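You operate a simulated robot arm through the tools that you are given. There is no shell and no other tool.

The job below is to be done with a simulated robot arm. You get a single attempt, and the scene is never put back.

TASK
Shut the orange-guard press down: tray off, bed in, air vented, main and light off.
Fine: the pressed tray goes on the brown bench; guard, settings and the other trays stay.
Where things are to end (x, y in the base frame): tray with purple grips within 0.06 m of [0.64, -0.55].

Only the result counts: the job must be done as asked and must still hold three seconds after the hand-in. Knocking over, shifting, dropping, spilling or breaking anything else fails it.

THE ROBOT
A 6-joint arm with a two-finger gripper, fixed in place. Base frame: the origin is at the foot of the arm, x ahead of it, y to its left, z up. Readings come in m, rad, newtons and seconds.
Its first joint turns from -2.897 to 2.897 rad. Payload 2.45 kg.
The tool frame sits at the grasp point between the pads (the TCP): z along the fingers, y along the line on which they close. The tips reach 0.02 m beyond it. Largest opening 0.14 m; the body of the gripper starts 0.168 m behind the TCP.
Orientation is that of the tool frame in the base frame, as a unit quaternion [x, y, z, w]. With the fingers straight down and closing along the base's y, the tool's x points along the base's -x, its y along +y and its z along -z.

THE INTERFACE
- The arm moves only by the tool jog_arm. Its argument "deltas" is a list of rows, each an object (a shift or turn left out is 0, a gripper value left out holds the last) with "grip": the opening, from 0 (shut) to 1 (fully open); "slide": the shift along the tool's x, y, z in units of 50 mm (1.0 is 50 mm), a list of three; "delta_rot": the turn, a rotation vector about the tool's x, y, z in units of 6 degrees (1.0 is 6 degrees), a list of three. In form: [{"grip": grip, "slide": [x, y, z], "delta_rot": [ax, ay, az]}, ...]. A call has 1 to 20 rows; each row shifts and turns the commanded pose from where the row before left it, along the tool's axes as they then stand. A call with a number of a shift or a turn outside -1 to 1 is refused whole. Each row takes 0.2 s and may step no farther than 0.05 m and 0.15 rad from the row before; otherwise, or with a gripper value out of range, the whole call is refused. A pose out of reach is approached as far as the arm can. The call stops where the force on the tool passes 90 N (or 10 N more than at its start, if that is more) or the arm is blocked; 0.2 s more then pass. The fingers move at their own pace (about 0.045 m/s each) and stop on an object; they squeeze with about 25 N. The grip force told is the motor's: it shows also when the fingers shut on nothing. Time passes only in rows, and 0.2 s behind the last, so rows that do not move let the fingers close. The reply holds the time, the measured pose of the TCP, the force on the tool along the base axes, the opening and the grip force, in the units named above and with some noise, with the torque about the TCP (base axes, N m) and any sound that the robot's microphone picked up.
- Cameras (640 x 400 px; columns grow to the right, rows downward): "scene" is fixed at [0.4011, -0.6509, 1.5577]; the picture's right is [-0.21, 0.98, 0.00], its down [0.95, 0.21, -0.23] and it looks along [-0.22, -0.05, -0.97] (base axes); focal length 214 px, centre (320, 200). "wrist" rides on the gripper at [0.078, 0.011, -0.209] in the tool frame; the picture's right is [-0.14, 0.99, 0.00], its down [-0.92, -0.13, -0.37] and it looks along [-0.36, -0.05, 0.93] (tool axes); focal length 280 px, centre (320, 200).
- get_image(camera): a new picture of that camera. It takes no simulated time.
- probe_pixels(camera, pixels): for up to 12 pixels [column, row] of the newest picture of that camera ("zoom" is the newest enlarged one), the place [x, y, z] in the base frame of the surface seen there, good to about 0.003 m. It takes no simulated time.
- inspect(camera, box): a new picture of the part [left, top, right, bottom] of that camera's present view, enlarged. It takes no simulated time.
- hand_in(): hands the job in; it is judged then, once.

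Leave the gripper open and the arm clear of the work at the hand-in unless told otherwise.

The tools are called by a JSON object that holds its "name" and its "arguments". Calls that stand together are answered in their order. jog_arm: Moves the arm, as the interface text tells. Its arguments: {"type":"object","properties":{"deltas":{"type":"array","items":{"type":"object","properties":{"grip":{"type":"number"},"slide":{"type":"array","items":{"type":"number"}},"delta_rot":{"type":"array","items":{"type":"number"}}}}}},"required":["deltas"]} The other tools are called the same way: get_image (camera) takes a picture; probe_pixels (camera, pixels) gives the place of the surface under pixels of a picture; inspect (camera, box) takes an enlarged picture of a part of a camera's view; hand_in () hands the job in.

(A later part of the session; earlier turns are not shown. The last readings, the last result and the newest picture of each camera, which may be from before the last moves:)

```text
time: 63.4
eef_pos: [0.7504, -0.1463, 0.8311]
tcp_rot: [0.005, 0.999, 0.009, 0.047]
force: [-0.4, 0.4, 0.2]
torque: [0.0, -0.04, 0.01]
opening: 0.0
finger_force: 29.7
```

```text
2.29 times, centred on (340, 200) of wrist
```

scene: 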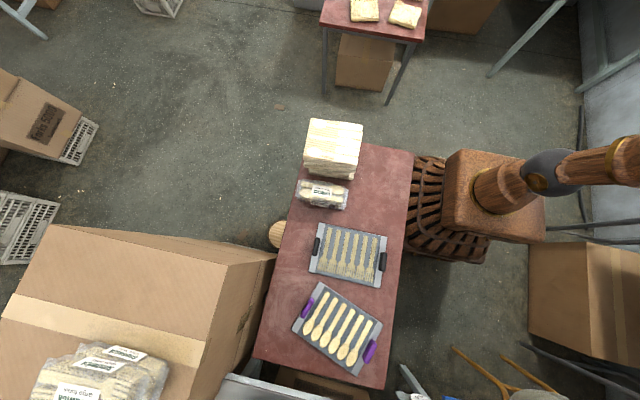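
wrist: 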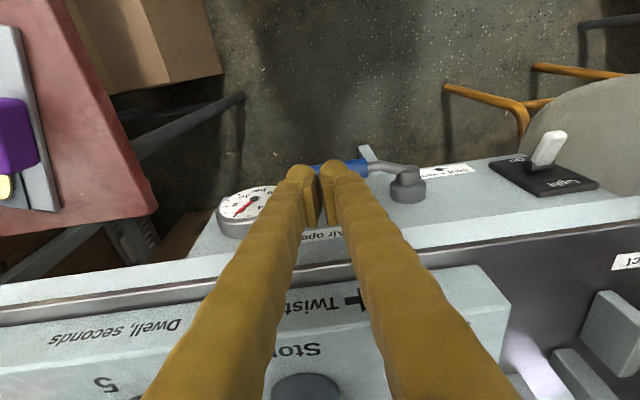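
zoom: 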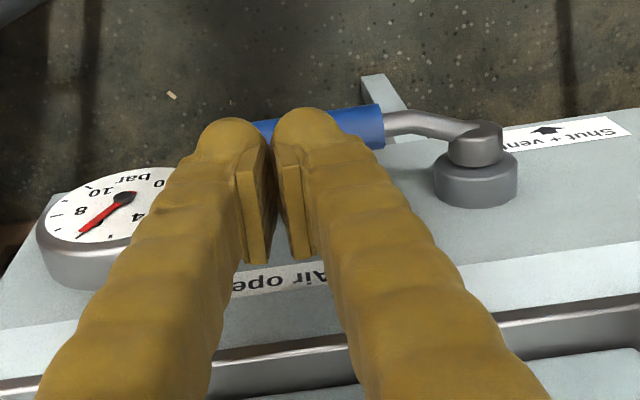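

"Off" stands at the lower side, so the toggle tip must be pushed down later. Now I lower the fingertips onto the valve handle and push it through the first 20°.

{"name": "jog_arm", "arguments": {"deltas": [{"slide": [0, -0.03, 0.49]}, {"slide": [0, -0.03, 0.49]}, {"slide": [0.033, 0.02, 0.341]}, {"slide": [0.033, 0.02, 0.341]}, {}]}}

{"name": "get_image", "arguments": {"camera": "wrist"}}

```text
time: 64.6
eef_pos: [0.7563, -0.146, 0.747]
tcp_rot: [0.006, 0.999, 0.008, 0.048]
force: [-0.1, 0.2, 0.7]
torque: [0.01, 0.02, 0.0]
opening: 0.0002
finger_force: 29.9
```

```text
taken
```

wrist: 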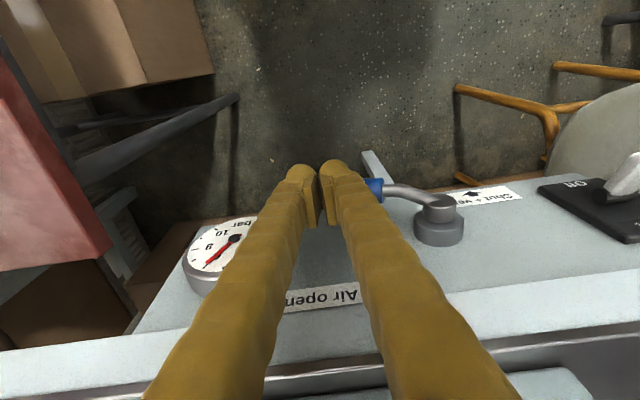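

Little force; the handle seems to follow. I check where the handle is now.

{"name": "inspect", "arguments": {"camera": "wrist", "box": [260, 140, 480, 280]}}

{"name": "probe_pixels", "arguments": {"camera": "wrist", "pixels": [[375, 187], [378, 194], [395, 190], [415, 197], [437, 205], [320, 190]]}}

```text
2.86 times, centred on (370, 210) of wrist
```

zoom: 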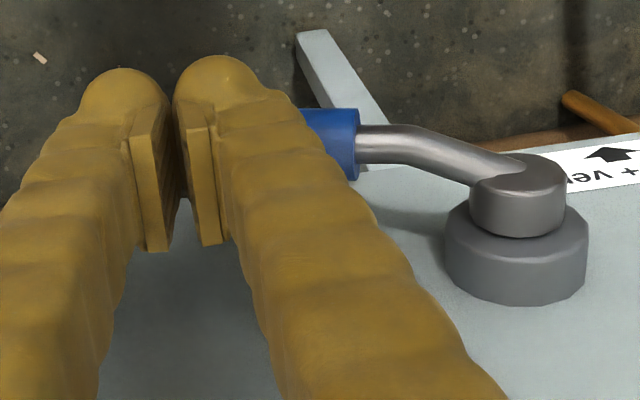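

```text
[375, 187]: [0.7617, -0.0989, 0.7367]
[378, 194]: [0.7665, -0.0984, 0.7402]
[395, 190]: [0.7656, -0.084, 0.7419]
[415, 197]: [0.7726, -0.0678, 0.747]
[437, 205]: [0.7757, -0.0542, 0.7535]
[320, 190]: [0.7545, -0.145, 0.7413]
```

The handle has turned about 18°. I follow its arc to about 60°.

{"name": "jog_arm", "arguments": {"deltas": [{"slide": [0.028, 0.127, 0.29]}, {"slide": [0.028, 0.127, 0.29]}, {"slide": [0.022, 0.217, 0.229]}, {"slide": [0.022, 0.217, 0.229]}, {}]}}

{"name": "get_image", "arguments": {"camera": "wrist"}}

{"name": "inspect", "arguments": {"camera": "wrist", "box": [240, 120, 460, 260]}}

```text
time: 65.8
eef_pos: [0.758, -0.1124, 0.695]
tcp_rot: [0.006, 0.999, 0.008, 0.047]
force: [0.5, -0.2, 0.1]
torque: [0.01, -0.01, -0.01]
opening: 0.0001
finger_force: 29.1
```

```text
taken
```

wrist: 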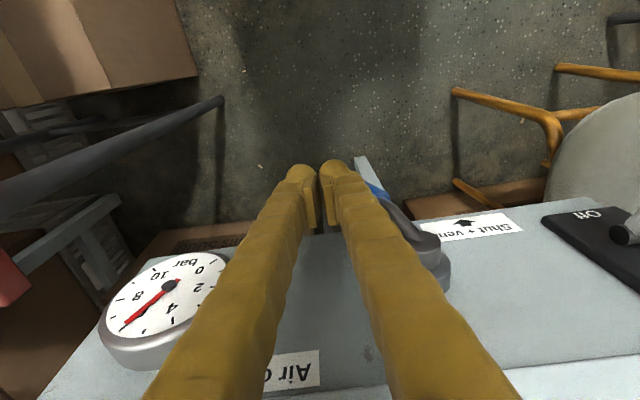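

```text
2.86 times, centred on (350, 190) of wrist
```

zoom: 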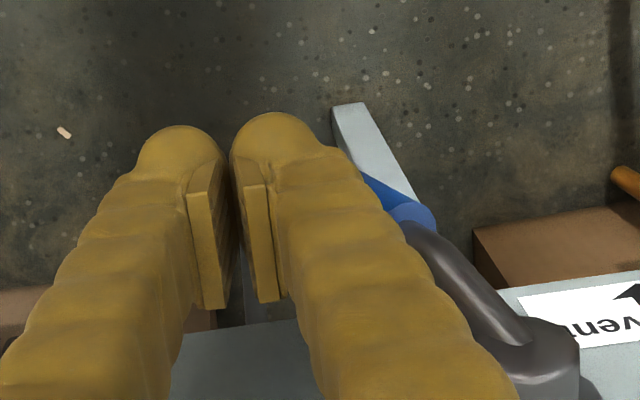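

The handle is at about 60° and follows well. A grey frame leg shows at (363,165); I measure it to be sure the fingers do not run into it.

{"name": "probe_pixels", "arguments": {"camera": "wrist", "pixels": [[360, 160], [366, 172], [376, 190], [385, 205], [410, 235], [425, 260]]}}

```text
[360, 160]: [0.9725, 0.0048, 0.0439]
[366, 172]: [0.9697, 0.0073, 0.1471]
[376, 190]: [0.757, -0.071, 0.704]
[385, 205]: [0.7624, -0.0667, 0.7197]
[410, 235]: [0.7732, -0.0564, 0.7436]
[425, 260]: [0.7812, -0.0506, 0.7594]
```

The leg is far back (x 0.97), no hindrance. I complete the turn to 90° and slightly beyond with force watch.

{"name": "jog_arm", "arguments": {"deltas": [{"slide": [0.014, 0.28, 0.145]}, {"slide": [0.014, 0.28, 0.145]}, {"slide": [0.003, 0.155, 0.033]}, {}]}}

{"name": "get_image", "arguments": {"camera": "wrist"}}

{"name": "inspect", "arguments": {"camera": "wrist", "box": [60, 120, 460, 380]}}

```text
time: 66.6
eef_pos: [0.7578, -0.0877, 0.6824]
tcp_rot: [0.008, 0.999, 0.007, 0.049]
force: [-7.1, -31.7, 6.7]
torque: [0.74, -0.2, -0.12]
opening: 0.0
finger_force: 29.7
stopped in row 3: the force on the tool passed its limit at 112 N (the readings are from after the stop); the commanded pose is now the measured one
```

```text
taken
```

wrist: 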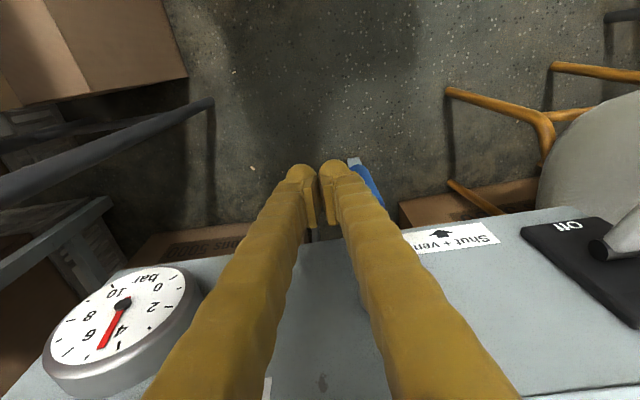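

```text
1.54 times, centred on (260, 250) of wrist
```

zoom: 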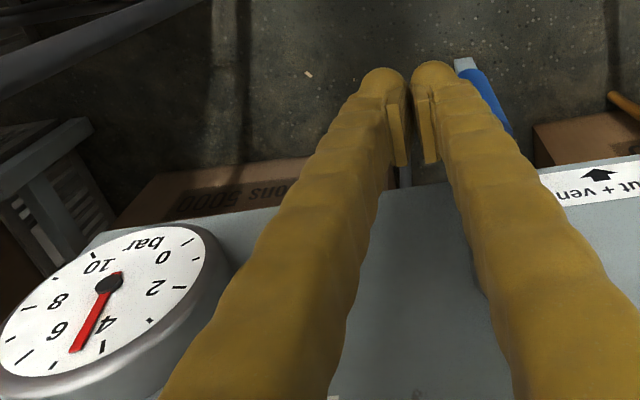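

The push met a stop, and the gauge already falls (needle at about 5), so the air is venting. I back off in −y and look at the handle angle.

{"name": "jog_arm", "arguments": {"deltas": [{"slide": [0, -0.2, 0]}, {"slide": [0.1, -0.5, -0.2]}, {"slide": [0.1, -0.3, -0.6]}, {"slide": [0, 0, -0.9]}, {"slide": [0.3, 0, -0.9]}, {"slide": [0.4, 0, -0.8]}, {}]}}

{"name": "get_image", "arguments": {"camera": "wrist"}}

{"name": "inspect", "arguments": {"camera": "wrist", "box": [180, 130, 460, 280]}}

```text
time: 68.2
eef_pos: [0.6951, -0.1359, 0.8471]
tcp_rot: [0.007, 0.999, 0.008, 0.049]
force: [0.4, -0.2, 0.2]
torque: [-0.03, 0.01, -0.01]
opening: 0.0
finger_force: 29.2
```

```text
taken
```

wrist: 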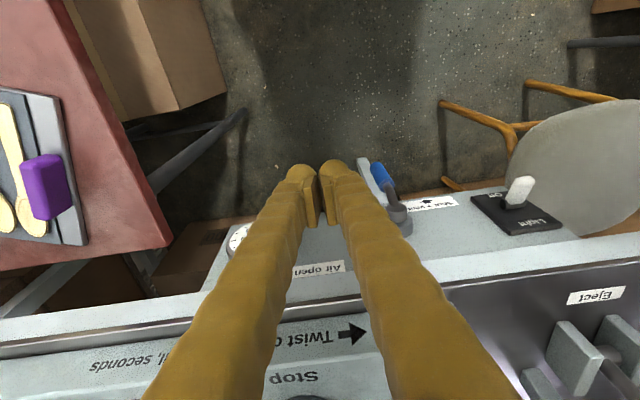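

```text
2.29 times, centred on (320, 205) of wrist
```

zoom: 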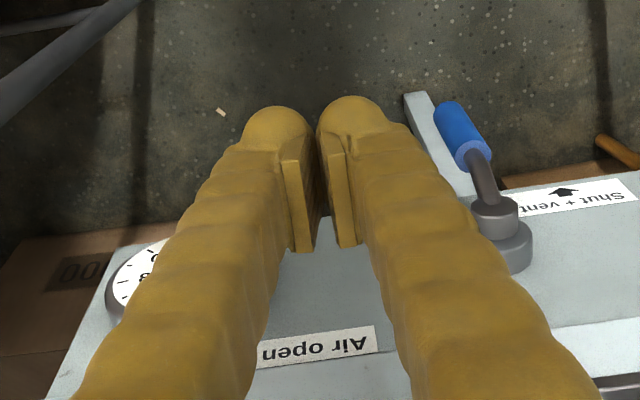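

The handle now points down. I measure its direction and check the gauge.

{"name": "probe_pixels", "arguments": {"camera": "wrist", "pixels": [[377, 165], [380, 172], [385, 183], [391, 195], [397, 207], [400, 215], [372, 168], [389, 178]]}}

{"name": "inspect", "arguments": {"camera": "wrist", "box": [355, 150, 425, 240]}}

{"name": "inspect", "arguments": {"camera": "wrist", "box": [210, 200, 290, 280]}}

```text
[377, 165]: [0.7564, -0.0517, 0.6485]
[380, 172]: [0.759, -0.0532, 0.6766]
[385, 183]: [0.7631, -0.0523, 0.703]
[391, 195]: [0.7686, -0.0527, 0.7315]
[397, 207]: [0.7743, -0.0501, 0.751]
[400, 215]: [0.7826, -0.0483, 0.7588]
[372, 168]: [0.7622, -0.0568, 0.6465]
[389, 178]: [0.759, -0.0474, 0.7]
```

```text
4.44 times, centred on (390, 195) of wrist
```

zoom: 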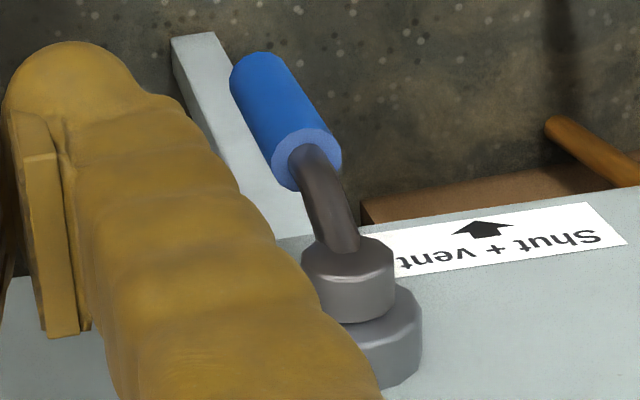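

```text
5.00 times, centred on (250, 240) of wrist
```

zoom: 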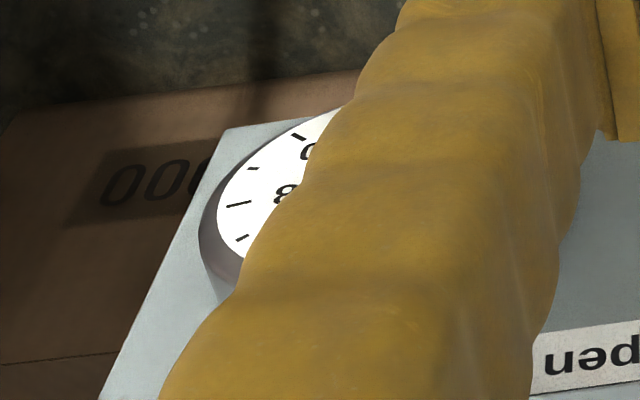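

The handle is vertical (y −0.05 all along), i.e. fully at "Shut + vent". Next the light toggle at y≈0.096: I move over to it at a safe height.

{"name": "jog_arm", "arguments": {"deltas": [{"slide": [0, 0.928, -0.02]}, {"slide": [0, 0.928, -0.02]}, {"slide": [0, 0.928, -0.02]}, {"slide": [0, 0.928, -0.02]}, {"slide": [0, 0.928, -0.02]}, {"slide": [-0.57, 0, 0.055]}, {"slide": [-0.57, 0, 0.055]}, {}]}}

{"name": "get_image", "arguments": {"camera": "wrist"}}

{"name": "inspect", "arguments": {"camera": "wrist", "box": [60, 140, 400, 300]}}

```text
time: 70.0
eef_pos: [0.757, 0.0977, 0.8531]
tcp_rot: [0.008, 0.999, 0.009, 0.048]
force: [0.0, 0.0, 0.3]
torque: [0.0, -0.01, -0.02]
opening: 0.0001
finger_force: 29.5
```

```text
taken
```

wrist: 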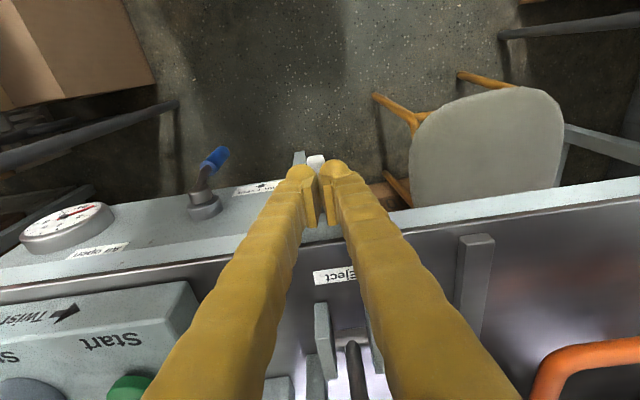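

```text
1.88 times, centred on (230, 220) of wrist
```

zoom: 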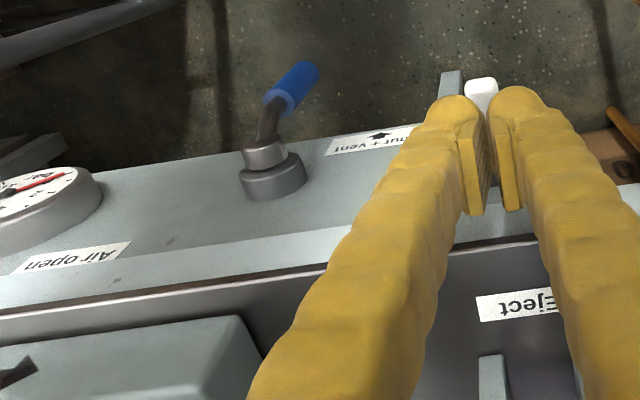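

The toggle tip shows at (316,160) in the seam between the fingers. I shift 9 mm in +y so one finger covers it fully, and come down to just above it; also a look at the gauge.

{"name": "jog_arm", "arguments": {"deltas": [{"slide": [0, 0.18, 0]}, {"slide": [0.058, 0.01, 0.597]}, {"slide": [0.058, 0.01, 0.597]}, {}]}}

{"name": "get_image", "arguments": {"camera": "wrist"}}

{"name": "inspect", "arguments": {"camera": "wrist", "box": [0, 160, 140, 270]}}

{"name": "inspect", "arguments": {"camera": "wrist", "box": [250, 120, 400, 240]}}

```text
time: 71.0
eef_pos: [0.7566, 0.1071, 0.7927]
tcp_rot: [0.007, 0.999, 0.008, 0.048]
force: [-0.2, -0.3, 0.3]
torque: [-0.01, -0.03, -0.01]
opening: 0.0
finger_force: 29.1
```

```text
taken
```

wrist: 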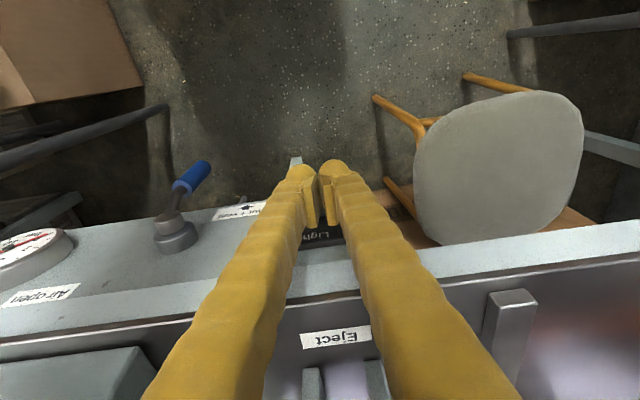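

```text
3.64 times, centred on (70, 215) of wrist
```

zoom: 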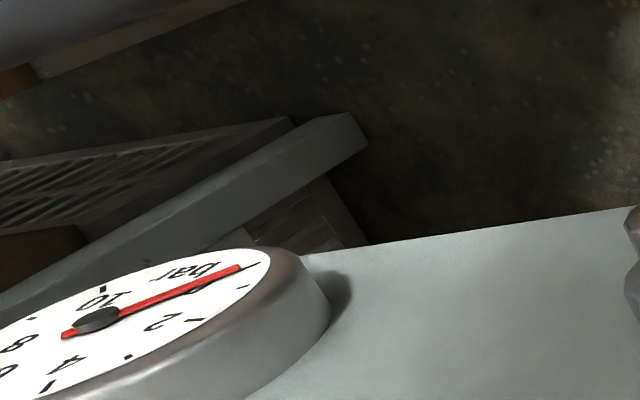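

```text
3.33 times, centred on (325, 180) of wrist
```

zoom: 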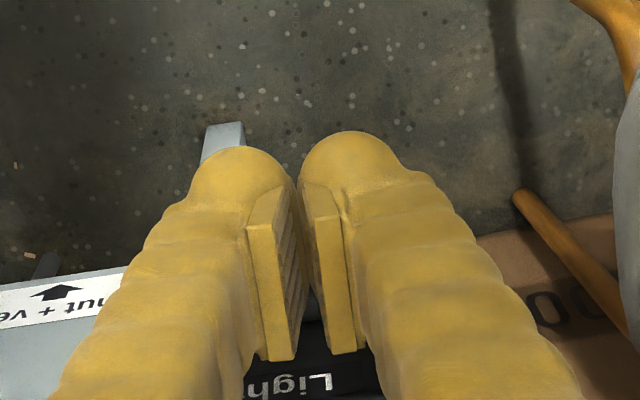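

The gauge reads 0 bar: vented. Now I press the toggle down in 5 mm rows.

{"name": "jog_arm", "arguments": {"deltas": [{"slide": [0.01, 0.001, 0.1]}, {"slide": [0.01, 0.001, 0.1]}, {"slide": [0.01, 0.001, 0.1]}, {"slide": [0.01, 0.001, 0.1]}, {}]}}

{"name": "get_image", "arguments": {"camera": "wrist"}}

```text
time: 72.2
eef_pos: [0.7565, 0.1075, 0.7744]
tcp_rot: [0.008, 0.999, 0.009, 0.048]
force: [0.6, -0.6, 0.3]
torque: [-0.04, -0.03, 0.0]
opening: 0.0
finger_force: 29.3
```

```text
taken
```

wrist: 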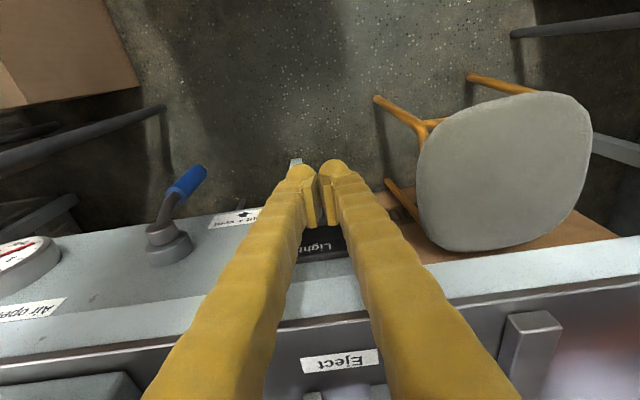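

No notable force. I continue another 12 mm in 4 mm rows.

{"name": "jog_arm", "arguments": {"deltas": [{"slide": [0.008, 0.001, 0.08]}, {"slide": [0.008, 0.001, 0.08]}, {"slide": [0.008, 0.001, 0.08]}, {}]}}

{"name": "inspect", "arguments": {"camera": "wrist", "box": [250, 120, 400, 260]}}

```text
time: 73.2
eef_pos: [0.7556, 0.1054, 0.7634]
tcp_rot: [0.008, 0.999, 0.008, 0.048]
force: [1.2, 0.2, -1.1]
torque: [0.0, 0.0, -0.03]
opening: 0.0
finger_force: 29.3
heard: click
```

```text
2.86 times, centred on (325, 190) of wrist
```

zoom: 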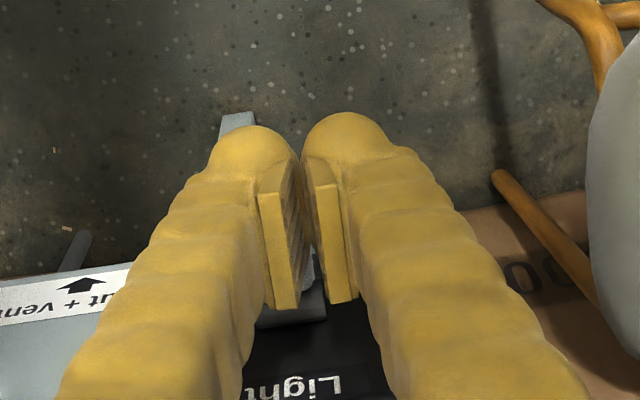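

A click was heard. I rise and check the toggle and the inner light.

{"name": "jog_arm", "arguments": {"deltas": [{"slide": [-0.02, 0, -0.4]}, {"slide": [-0.05, 0, -0.9]}, {"slide": [0.5, 0, -0.8]}, {"slide": [0.6, 0, -0.7]}, {"slide": [0.6, 0, -0.7]}, {"delta_rot": [0, -1, 0]}, {"delta_rot": [0, -1, 0]}, {}]}}

{"name": "get_image", "arguments": {"camera": "wrist"}}

{"name": "inspect", "arguments": {"camera": "wrist", "box": [240, 40, 420, 200]}}

```text
time: 75.0
eef_pos: [0.6558, 0.1057, 0.9296]
tcp_rot: [0.009, 0.988, 0.008, 0.153]
force: [0.5, 0.1, 0.3]
torque: [-0.02, -0.01, -0.01]
opening: 0.0
finger_force: 29.3
```

```text
taken
```

wrist: 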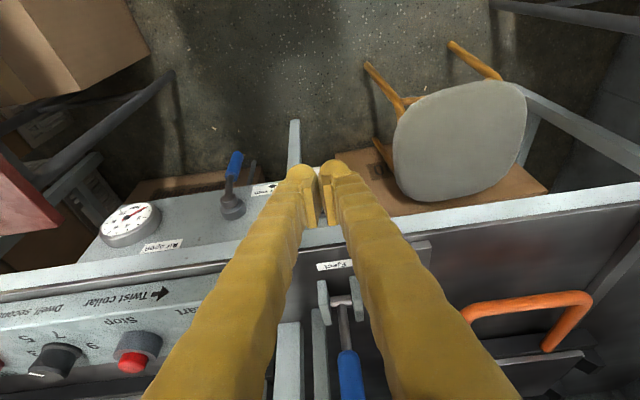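

```text
2.50 times, centred on (330, 120) of wrist
```

zoom: 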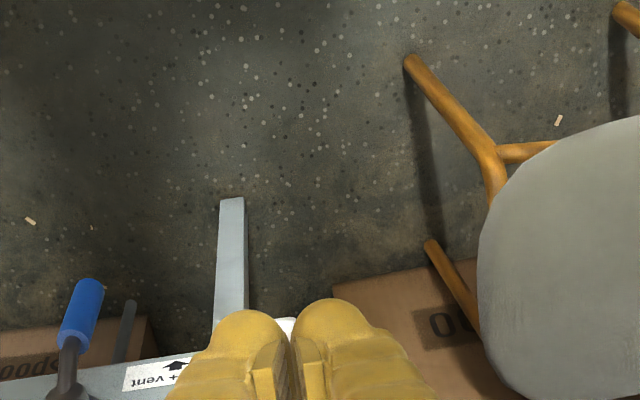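

The press interior is now dark. Next the main knob on the panel near (0.876, −0.42, 0.93). I move the camera there for a close look.

{"name": "jog_arm", "arguments": {"deltas": [{"slide": [-0.194, -0.812, -0.19]}, {"slide": [-0.194, -0.812, -0.19]}, {"slide": [-0.194, -0.812, -0.19]}, {"slide": [-0.194, -0.812, -0.19]}, {"slide": [-0.194, -0.812, -0.19]}, {"slide": [-0.194, -0.812, -0.19]}, {"slide": [-0.194, -0.812, -0.19]}, {"slide": [-0.194, -0.812, -0.19]}, {"slide": [-0.194, -0.812, -0.19]}, {"slide": [-0.194, -0.812, -0.19]}, {}]}}

{"name": "get_image", "arguments": {"camera": "wrist"}}

{"name": "inspect", "arguments": {"camera": "wrist", "box": [100, 130, 300, 280]}}

```text
time: 77.4
eef_pos: [0.7197, -0.301, 1.0409]
tcp_rot: [0.008, 0.988, 0.007, 0.153]
force: [0.0, -1.1, -0.3]
torque: [-0.02, -0.02, -0.02]
opening: 0.0
finger_force: 29.4
```

```text
taken
```

wrist: 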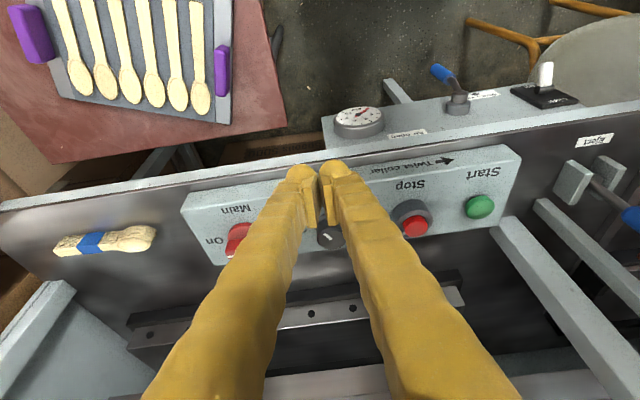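

```text
2.67 times, centred on (200, 205) of wrist
```

zoom: 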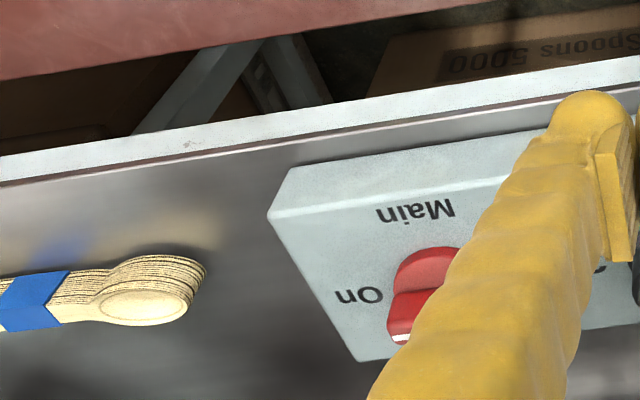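

The knob is half hidden by a finger. I shift 0.09 m in +y to see it freely, and also check the light toggle at (547,75).

{"name": "jog_arm", "arguments": {"deltas": [{"slide": [0, 0.9, 0]}, {"slide": [0, 0.9, 0]}, {}]}}

{"name": "get_image", "arguments": {"camera": "wrist"}}

{"name": "inspect", "arguments": {"camera": "wrist", "box": [80, 150, 280, 275]}}

{"name": "inspect", "arguments": {"camera": "wrist", "box": [420, 30, 560, 130]}}

```text
time: 78.2
eef_pos: [0.7218, -0.2133, 1.0431]
tcp_rot: [0.008, 0.988, 0.007, 0.151]
force: [0.7, 0.0, 0.2]
torque: [0.02, 0.03, -0.03]
opening: 0.0002
finger_force: 29.6
```

```text
taken
```

wrist: 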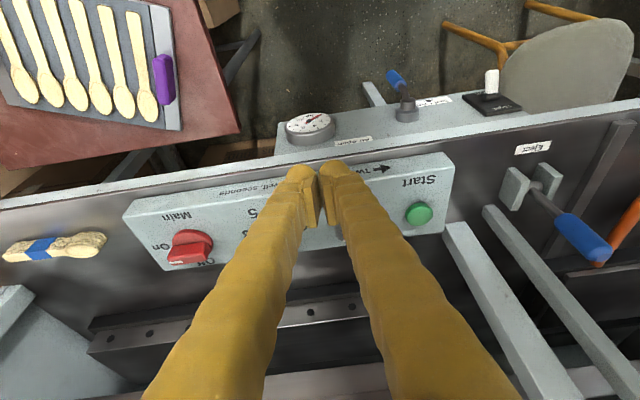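

```text
3.20 times, centred on (180, 212) of wrist
```

zoom: 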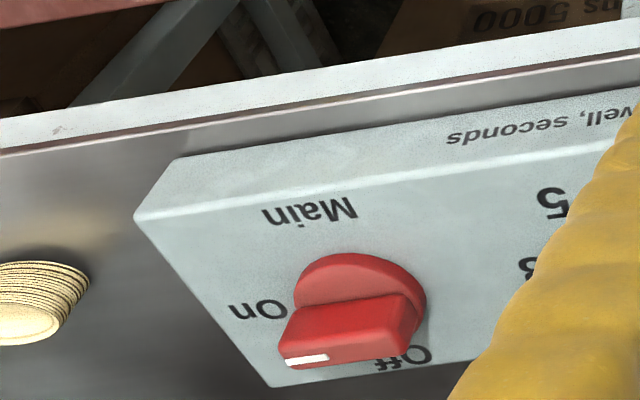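

```text
4.00 times, centred on (490, 80) of wrist
```

zoom: 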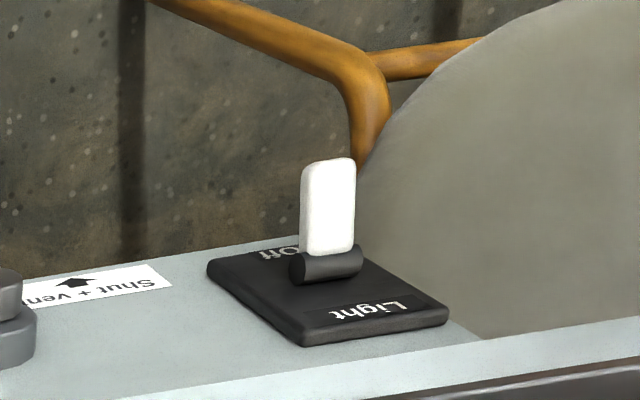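

The knob's bar with its white mark points to "On" (left, −y); "Off" is up-slope at zoom (405,357). I measure the knob, labels and panel plane, plus the toggle.

{"name": "probe_pixels", "arguments": {"camera": "wrist", "pixels": [[498, 73], [492, 75], [492, 92], [490, 100], [494, 82], [520, 107]]}}

{"name": "inspect", "arguments": {"camera": "wrist", "box": [140, 200, 240, 280]}}

{"name": "probe_pixels", "arguments": {"camera": "zoom", "pixels": [[110, 295], [400, 430], [250, 120], [340, 220], [230, 310], [400, 310], [420, 380], [210, 340], [290, 390], [300, 330], [370, 300], [200, 390]]}}

```text
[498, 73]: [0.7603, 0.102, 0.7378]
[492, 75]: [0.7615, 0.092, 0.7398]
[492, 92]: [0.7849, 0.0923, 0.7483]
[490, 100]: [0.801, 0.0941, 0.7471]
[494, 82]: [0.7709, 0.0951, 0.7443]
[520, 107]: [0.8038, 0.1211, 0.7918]
```

```text
5.00 times, centred on (190, 240) of wrist
```

zoom: 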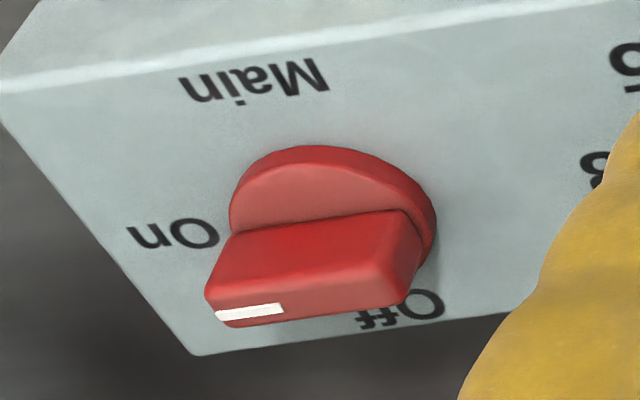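

```text
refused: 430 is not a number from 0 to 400
```

The toggle tip is now at z 0.738, below its base (0.748): it is down at Off. I measure the knob again within the picture bounds.

{"name": "probe_pixels", "arguments": {"camera": "zoom", "pixels": [[170, 235], [400, 315], [250, 85], [300, 190], [225, 275], [400, 230], [405, 280], [215, 310], [300, 270], [310, 305], [480, 200], [100, 100]]}}

{"name": "probe_pixels", "arguments": {"camera": "zoom", "pixels": [[340, 150], [240, 200], [430, 230], [150, 300], [450, 290], [210, 345], [500, 305], [360, 222], [250, 240], [390, 295], [230, 320], [380, 260]]}}

```text
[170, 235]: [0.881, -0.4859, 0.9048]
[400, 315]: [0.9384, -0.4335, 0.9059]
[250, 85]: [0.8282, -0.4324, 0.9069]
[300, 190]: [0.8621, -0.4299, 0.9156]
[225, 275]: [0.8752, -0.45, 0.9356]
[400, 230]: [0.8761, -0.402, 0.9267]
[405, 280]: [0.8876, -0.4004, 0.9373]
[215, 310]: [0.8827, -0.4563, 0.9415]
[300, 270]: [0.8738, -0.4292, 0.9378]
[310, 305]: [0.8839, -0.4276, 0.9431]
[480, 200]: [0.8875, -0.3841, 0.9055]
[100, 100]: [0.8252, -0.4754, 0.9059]
```

```text
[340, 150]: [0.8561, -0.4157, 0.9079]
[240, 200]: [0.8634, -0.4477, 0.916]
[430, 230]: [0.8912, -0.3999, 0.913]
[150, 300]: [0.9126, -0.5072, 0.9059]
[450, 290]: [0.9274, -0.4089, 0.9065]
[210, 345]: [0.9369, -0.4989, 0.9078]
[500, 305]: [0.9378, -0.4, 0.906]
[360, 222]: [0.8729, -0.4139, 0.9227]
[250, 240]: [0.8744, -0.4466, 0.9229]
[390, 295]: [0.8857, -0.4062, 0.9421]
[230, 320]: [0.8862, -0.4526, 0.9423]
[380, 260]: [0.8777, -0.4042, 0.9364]
```

The panel top is flat and level (z≈0.906), so the knob turns about the vertical: knob centre ≈(0.883, −0.428), bar along y, top z 0.943; mark at −y (On), "Off" lies toward +x: a +90° turn seen from above. Before going there I check what is overhead, so I raise and look.

{"name": "jog_arm", "arguments": {"deltas": [{"slide": [0.7, -0.3, -0.6]}, {"slide": [0.7, -0.3, -0.6]}, {"slide": [0.5, -0.3, -0.7]}, {"slide": [0.2, -0.3, -0.8]}, {"slide": [-0.2, 0, -0.8]}, {"delta_rot": [0, -1, 0]}, {"delta_rot": [0, -1, 0]}, {"delta_rot": [0, -1, 0]}, {}]}}

{"name": "get_image", "arguments": {"camera": "wrist"}}

```text
time: 80.4
eef_pos: [0.588, -0.2846, 1.1318]
tcp_rot: [0.018, 0.961, 0.029, 0.274]
force: [-0.4, 0.5, 0.1]
torque: [-0.06, -0.02, 0.0]
opening: 0.0002
finger_force: 29.2
stopped in row 9: the arm was blocked; the commanded pose is now the measured one
```

```text
taken
```

wrist: 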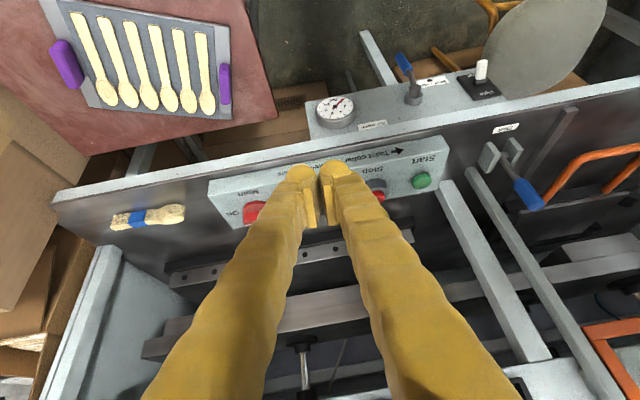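

The arm was at its near limit. I go forward and up a little for the overhead view.

{"name": "jog_arm", "arguments": {"deltas": [{"slide": [-0.7, 0, 0.3]}, {"slide": [-0.7, 0, -0.3]}, {"slide": [-0.6, 0, -0.6]}, {"slide": [-0.6, 0, -0.6]}, {"slide": [-0.4, 0, -0.7]}, {"delta_rot": [0, -1, 0]}, {}]}}

{"name": "get_image", "arguments": {"camera": "wrist"}}

```text
time: 82.0
eef_pos: [0.6641, -0.2963, 1.2896]
tcp_rot: [0.019, 0.945, 0.028, 0.325]
force: [0.1, 0.2, -0.5]
torque: [-0.01, 0.0, 0.02]
opening: 0.0
finger_force: 29.5
```

```text
taken
```

wrist: 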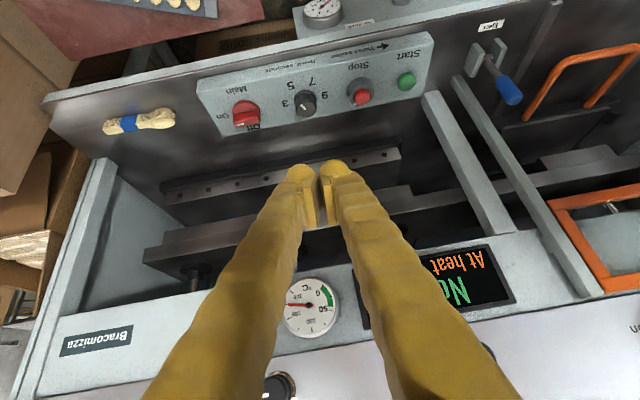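

The display now begins with "No…" (no air) and "At heat". I measure the overhead fascia and the plates behind the panel.

{"name": "probe_pixels", "arguments": {"camera": "wrist", "pixels": [[120, 315], [120, 300], [315, 310], [250, 360], [470, 285], [170, 235], [170, 260], [420, 205], [300, 170], [230, 195], [75, 290], [480, 240]]}}

{"name": "inspect", "arguments": {"camera": "wrist", "box": [180, 60, 460, 160]}}

```text
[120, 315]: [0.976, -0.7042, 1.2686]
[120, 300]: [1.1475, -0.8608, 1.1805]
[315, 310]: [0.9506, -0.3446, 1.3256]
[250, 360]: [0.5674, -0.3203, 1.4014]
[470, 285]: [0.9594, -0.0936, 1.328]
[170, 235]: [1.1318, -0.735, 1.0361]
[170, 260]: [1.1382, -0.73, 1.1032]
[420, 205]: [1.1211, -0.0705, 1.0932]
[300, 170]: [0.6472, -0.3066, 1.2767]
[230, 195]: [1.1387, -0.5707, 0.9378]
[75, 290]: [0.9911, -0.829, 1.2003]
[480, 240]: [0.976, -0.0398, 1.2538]
```

```text
2.29 times, centred on (320, 110) of wrist
```

zoom: 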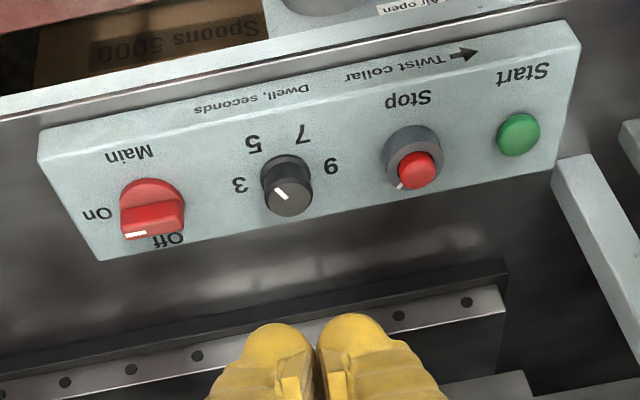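

The fascia overhead is at x≥0.95, z≥1.26, so the wrist should lean back: I will use a 10° tilt. First I straighten the orientation, tilt to about 10°, and then turn the tool 90° about its own axis in free space.

{"name": "jog_arm", "arguments": {"deltas": [{"delta_rot": [0.387, 0, -0.517]}, {"delta_rot": [0, 0.93, 0]}, {"delta_rot": [0, 0.93, 0]}, {"delta_rot": [0, 0.93, 0]}, {"delta_rot": [0, 0.93, 0]}, {"delta_rot": [0, 0.93, 0]}, {}]}}

```text
time: 83.6
eef_pos: [0.6653, -0.2962, 1.2921]
tcp_rot: [0.0, 0.996, -0.003, 0.088]
force: [-0.5, 0.4, 0.6]
torque: [0.0, 0.02, 0.02]
opening: 0.0001
finger_force: 29.1
```

The orientation is clean now (tilt 10°). I turn +90° about the tool axis and open the fingers to about 0.05 m.

{"name": "jog_arm", "arguments": {"deltas": [{"grip": 0.36, "delta_rot": [0, 0, 1]}, {"delta_rot": [0, 0, 1]}, {"delta_rot": [0, 0, 1]}, {"delta_rot": [0, 0, 1]}, {"delta_rot": [0, 0, 1]}, {"delta_rot": [0, 0, 1]}, {"delta_rot": [0, 0, 1]}, {"delta_rot": [0, 0, 1]}, {"delta_rot": [0, 0, 1]}, {"delta_rot": [0, 0, 1]}, {"delta_rot": [0, 0, 1]}, {"delta_rot": [0, 0, 1]}, {"delta_rot": [0, 0, 1]}, {"delta_rot": [0, 0, 1]}, {"delta_rot": [0, 0, 1]}, {}]}}

{"name": "get_image", "arguments": {"camera": "wrist"}}

```text
time: 87.0
eef_pos: [0.6634, -0.2953, 1.2933]
tcp_rot: [0.704, 0.705, 0.061, 0.064]
force: [0.2, -0.7, -0.3]
torque: [0.0, 0.01, 0.0]
opening: 0.0502
finger_force: 0.1
```

```text
taken
```

wrist: 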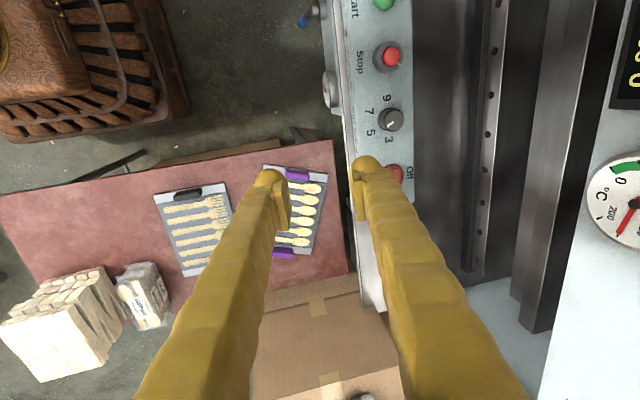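

The turn worked; the fingers now close along base x. I go down to z≈1.06 and then forward above the knob.

{"name": "jog_arm", "arguments": {"deltas": [{"slide": [-0.439, -0.138, 0.767]}, {"slide": [-0.439, -0.138, 0.767]}, {"slide": [-0.439, -0.138, 0.767]}, {"slide": [-0.439, -0.138, 0.767]}, {"slide": [-0.439, -0.138, 0.767]}, {"slide": [-0.439, -0.138, 0.767]}, {"slide": [0, 0.867, 0.155]}, {"slide": [0, 0.867, 0.155]}, {"slide": [0, 0.867, 0.155]}, {"slide": [0, 0.867, 0.155]}, {"slide": [0, 0.867, 0.155]}, {}]}}

{"name": "get_image", "arguments": {"camera": "wrist"}}

{"name": "get_image", "arguments": {"camera": "scene"}}

```text
time: 89.6
eef_pos: [0.8862, -0.4278, 1.0576]
tcp_rot: [0.705, 0.704, 0.061, 0.064]
force: [-0.2, -0.6, 0.0]
torque: [-0.02, 0.01, -0.01]
opening: 0.0506
finger_force: 0.0
```

```text
taken
```

wrist: 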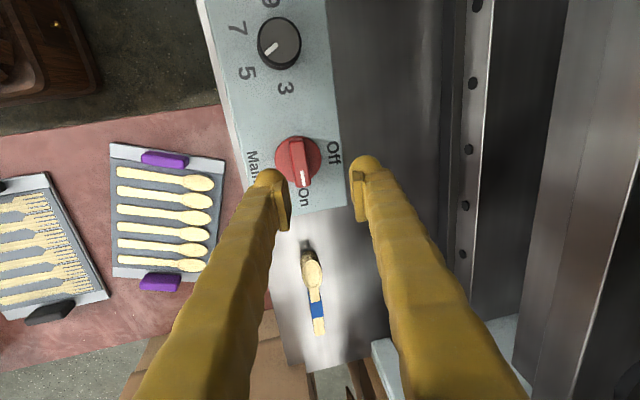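

```text
taken
```

scene: 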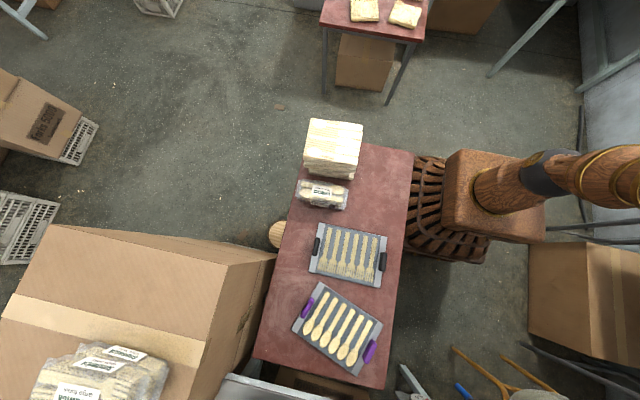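

A clear view: the red knob at (298,160) with its mark toward "On" (image down = −y), "Off" on the right (+x). I measure the bar precisely.

{"name": "inspect", "arguments": {"camera": "wrist", "box": [240, 110, 370, 220]}}

{"name": "probe_pixels", "arguments": {"camera": "wrist", "pixels": [[291, 145], [298, 145], [304, 145], [297, 160], [290, 162], [307, 162], [302, 183], [295, 183], [309, 183], [278, 155], [320, 155], [335, 150]]}}

```text
3.64 times, centred on (305, 165) of wrist
```

zoom: 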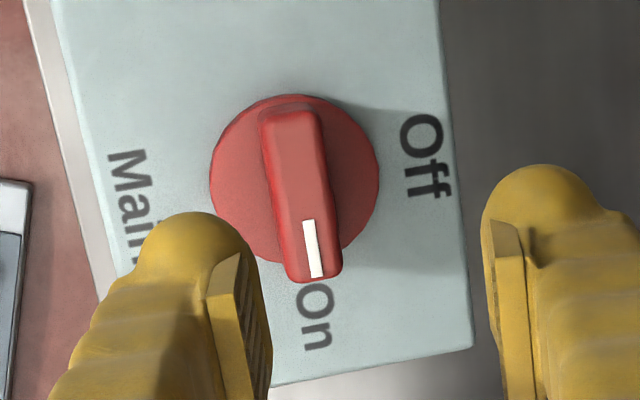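

```text
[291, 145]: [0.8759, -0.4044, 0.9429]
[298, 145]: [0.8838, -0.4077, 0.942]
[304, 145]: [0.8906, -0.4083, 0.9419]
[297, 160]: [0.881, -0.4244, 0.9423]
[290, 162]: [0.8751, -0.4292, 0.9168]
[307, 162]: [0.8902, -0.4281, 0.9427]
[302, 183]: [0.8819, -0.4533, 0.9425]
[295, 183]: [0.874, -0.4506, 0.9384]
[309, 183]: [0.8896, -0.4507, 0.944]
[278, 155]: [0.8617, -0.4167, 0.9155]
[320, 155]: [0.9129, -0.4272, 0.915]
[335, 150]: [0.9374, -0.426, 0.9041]
```

The bar spans x 0.874–0.892 and y −0.457 to −0.40, centre (0.883, −0.4285). I descend to z≈0.938 with the fingers straddling it.

{"name": "jog_arm", "arguments": {"deltas": [{"slide": [0, -0.121, 0.592]}, {"slide": [0, -0.121, 0.592]}, {"slide": [0, -0.121, 0.592]}, {"slide": [0, -0.115, 0.57]}, {}]}}

{"name": "get_image", "arguments": {"camera": "wrist"}}

{"name": "inspect", "arguments": {"camera": "wrist", "box": [220, 100, 420, 260]}}

```text
time: 90.8
eef_pos: [0.8825, -0.4279, 0.9394]
tcp_rot: [0.704, 0.705, 0.061, 0.064]
force: [0.2, 0.6, 0.3]
torque: [-0.01, 0.02, 0.02]
opening: 0.0503
finger_force: 0.0
```

```text
taken
```

wrist: 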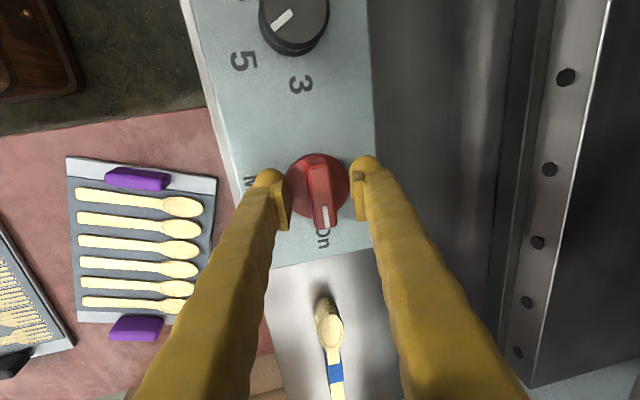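

```text
2.50 times, centred on (320, 180) of wrist
```

zoom: 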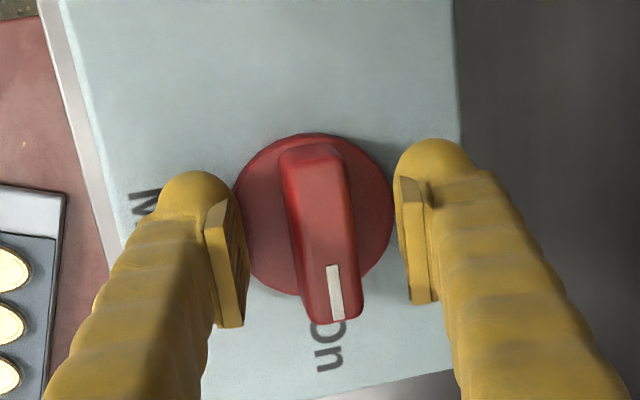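

The fingers straddle the bar, no contact. I close on it.

{"name": "jog_arm", "arguments": {"deltas": [{"grip": 0}, {}, {}, {}, {}]}}

{"name": "inspect", "arguments": {"camera": "wrist", "box": [220, 100, 420, 260]}}

```text
time: 92.0
eef_pos: [0.8835, -0.4261, 0.941]
tcp_rot: [0.704, 0.705, 0.061, 0.064]
force: [12.8, -2.9, -1.8]
torque: [-0.01, 0.3, 0.04]
opening: 0.0198
finger_force: 44.2
```

```text
2.50 times, centred on (320, 180) of wrist
```

zoom: 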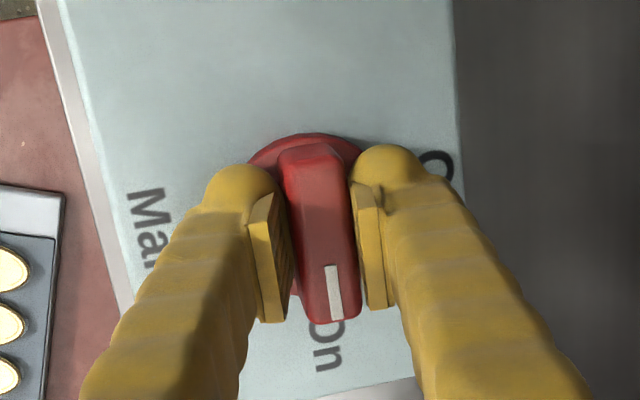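

The grasp holds (small side load 13 N in +x). I shift 1.5 mm to relieve it and turn the first 30° counter-clockwise.

{"name": "jog_arm", "arguments": {"deltas": [{"slide": [0, 0.03, 0.005]}, {"delta_rot": [0, 0, -1]}, {"delta_rot": [0, 0, -1]}, {"delta_rot": [0, 0, -1]}, {"delta_rot": [0, 0, -1]}, {"delta_rot": [0, 0, -1]}, {}]}}

{"name": "inspect", "arguments": {"camera": "wrist", "box": [220, 100, 420, 260]}}

```text
time: 93.6
eef_pos: [0.881, -0.4291, 0.9401]
tcp_rot: [0.498, 0.863, 0.043, 0.076]
force: [-67.9, -14.7, -3.0]
torque: [-0.49, 0.88, -0.1]
opening: 0.0199
finger_force: 44.6
```

```text
2.50 times, centred on (320, 180) of wrist
```

zoom: 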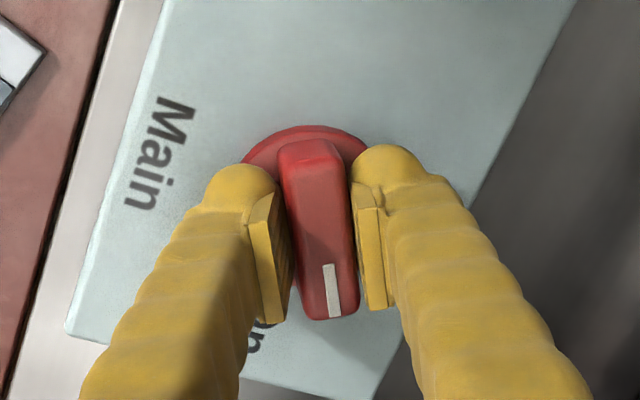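

The knob follows the turn, but a side load of about −68 N built up along the closing axis. I relieve it by shifting ~1.2 mm back before turning on.

{"name": "jog_arm", "arguments": {"deltas": [{"slide": [0.006, -0.024, 0]}, {}]}}

```text
time: 94.2
eef_pos: [0.8813, -0.4292, 0.9399]
tcp_rot: [0.498, 0.863, 0.043, 0.077]
force: [-39.1, -21.4, -19.7]
torque: [-0.6, 0.53, -0.14]
opening: 0.0198
finger_force: 45.2
```

The load eased only partly (−47 N along the closing axis). I shift a further 1.5 mm.

{"name": "jog_arm", "arguments": {"deltas": [{"slide": [0, -0.03, 0]}, {}]}}

```text
time: 94.8
eef_pos: [0.8831, -0.4294, 0.9387]
tcp_rot: [0.498, 0.863, 0.044, 0.077]
force: [-4.9, -13.0, -21.9]
torque: [-0.51, 0.29, -0.04]
opening: 0.0195
finger_force: 44.3
```

The load is small now. I turn another 24° and read.

{"name": "jog_arm", "arguments": {"deltas": [{"slide": [0, -0.005, 0.008]}, {"delta_rot": [0, 0, -1]}, {"delta_rot": [0, 0, -1]}, {"delta_rot": [0, 0, -1]}, {"delta_rot": [0, 0, -1]}, {}]}}

{"name": "inspect", "arguments": {"camera": "wrist", "box": [220, 100, 420, 260]}}

```text
time: 96.2
eef_pos: [0.8804, -0.4298, 0.94]
tcp_rot: [0.307, 0.948, 0.026, 0.084]
force: [-7.3, 8.2, 19.8]
torque: [0.02, 0.27, 0.03]
opening: 0.0193
finger_force: 44.0
```

```text
2.50 times, centred on (320, 180) of wrist
```

zoom: 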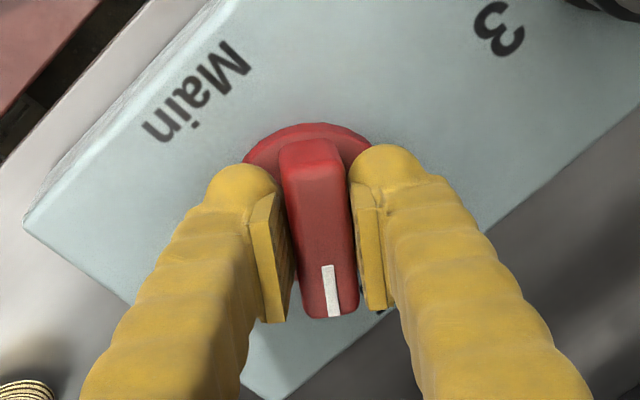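

Loads are small; the knob turns with the gripper (54° so far). I turn another 24°.

{"name": "jog_arm", "arguments": {"deltas": [{"delta_rot": [0, 0, -1]}, {"delta_rot": [0, 0, -1]}, {"delta_rot": [0, 0, -1]}, {"delta_rot": [0, 0, -1]}, {}]}}

{"name": "inspect", "arguments": {"camera": "wrist", "box": [220, 100, 420, 260]}}

```text
time: 97.4
eef_pos: [0.88, -0.4292, 0.9381]
tcp_rot: [0.104, 0.991, 0.007, 0.088]
force: [-5.5, -3.1, 16.3]
torque: [-0.13, -0.06, 0.06]
opening: 0.0192
finger_force: 44.0
```

```text
2.50 times, centred on (320, 180) of wrist
```

zoom: 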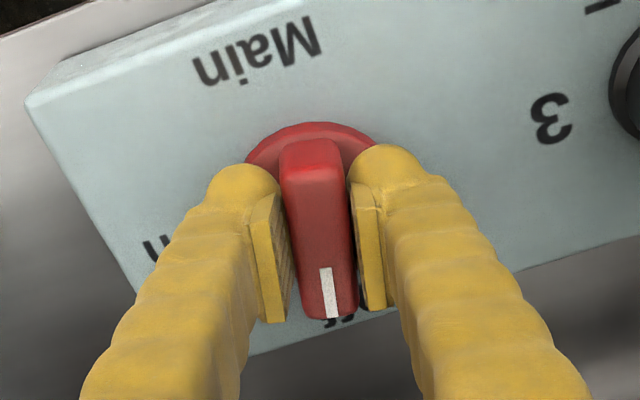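

The mark is nearly at "Off" (78°). I turn the last 12° and watch for a click or stop.

{"name": "jog_arm", "arguments": {"deltas": [{"delta_rot": [0, 0, -1]}, {"delta_rot": [0, 0, -1]}, {}, {}]}}

{"name": "inspect", "arguments": {"camera": "wrist", "box": [220, 100, 420, 260]}}

```text
time: 98.4
eef_pos: [0.8813, -0.4297, 0.938]
tcp_rot: [0.0, 0.996, -0.001, 0.089]
force: [8.4, -23.6, 1.2]
torque: [-0.2, -0.24, -0.1]
opening: 0.019
finger_force: 43.9
```

```text
2.50 times, centred on (320, 180) of wrist
```

zoom: 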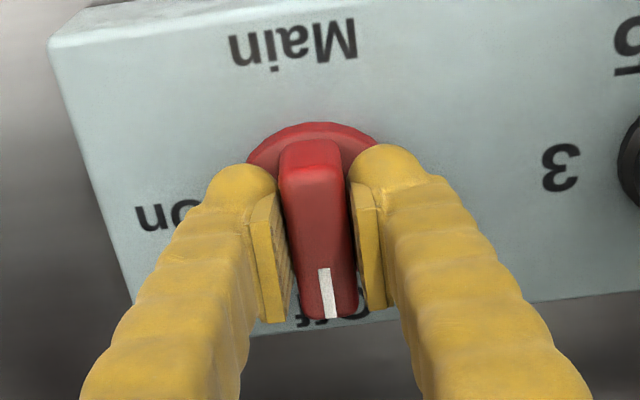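

The bar is at "Off". I relieve the slight side load, open the fingers and rise straight up to check.

{"name": "jog_arm", "arguments": {"deltas": [{"slide": [0, -0.01, 0]}, {"grip": 0.36}, {}, {}, {}, {"slide": [-0.017, 0, -0.1]}, {"slide": [-0.07, 0, -0.4]}, {"slide": [-0.1, 0, -0.7]}, {"slide": [-0.1, 0, -0.7]}, {}]}}

{"name": "get_image", "arguments": {"camera": "wrist"}}

{"name": "inspect", "arguments": {"camera": "wrist", "box": [200, 60, 460, 220]}}

```text
time: 100.6
eef_pos: [0.8767, -0.4309, 1.0365]
tcp_rot: [-0.001, 0.996, -0.002, 0.088]
force: [-0.5, -0.4, 0.5]
torque: [0.01, -0.01, -0.01]
opening: 0.0504
finger_force: 0.1
```

```text
taken
```

wrist: 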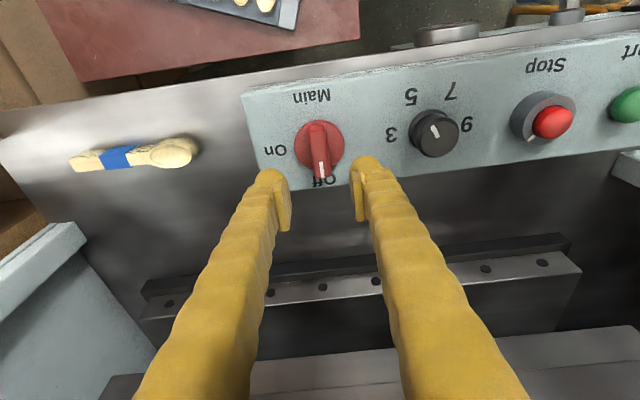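

```text
2.46 times, centred on (330, 140) of wrist
```

zoom: 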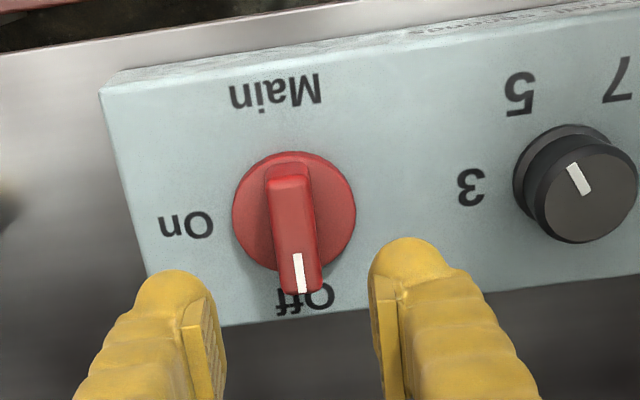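

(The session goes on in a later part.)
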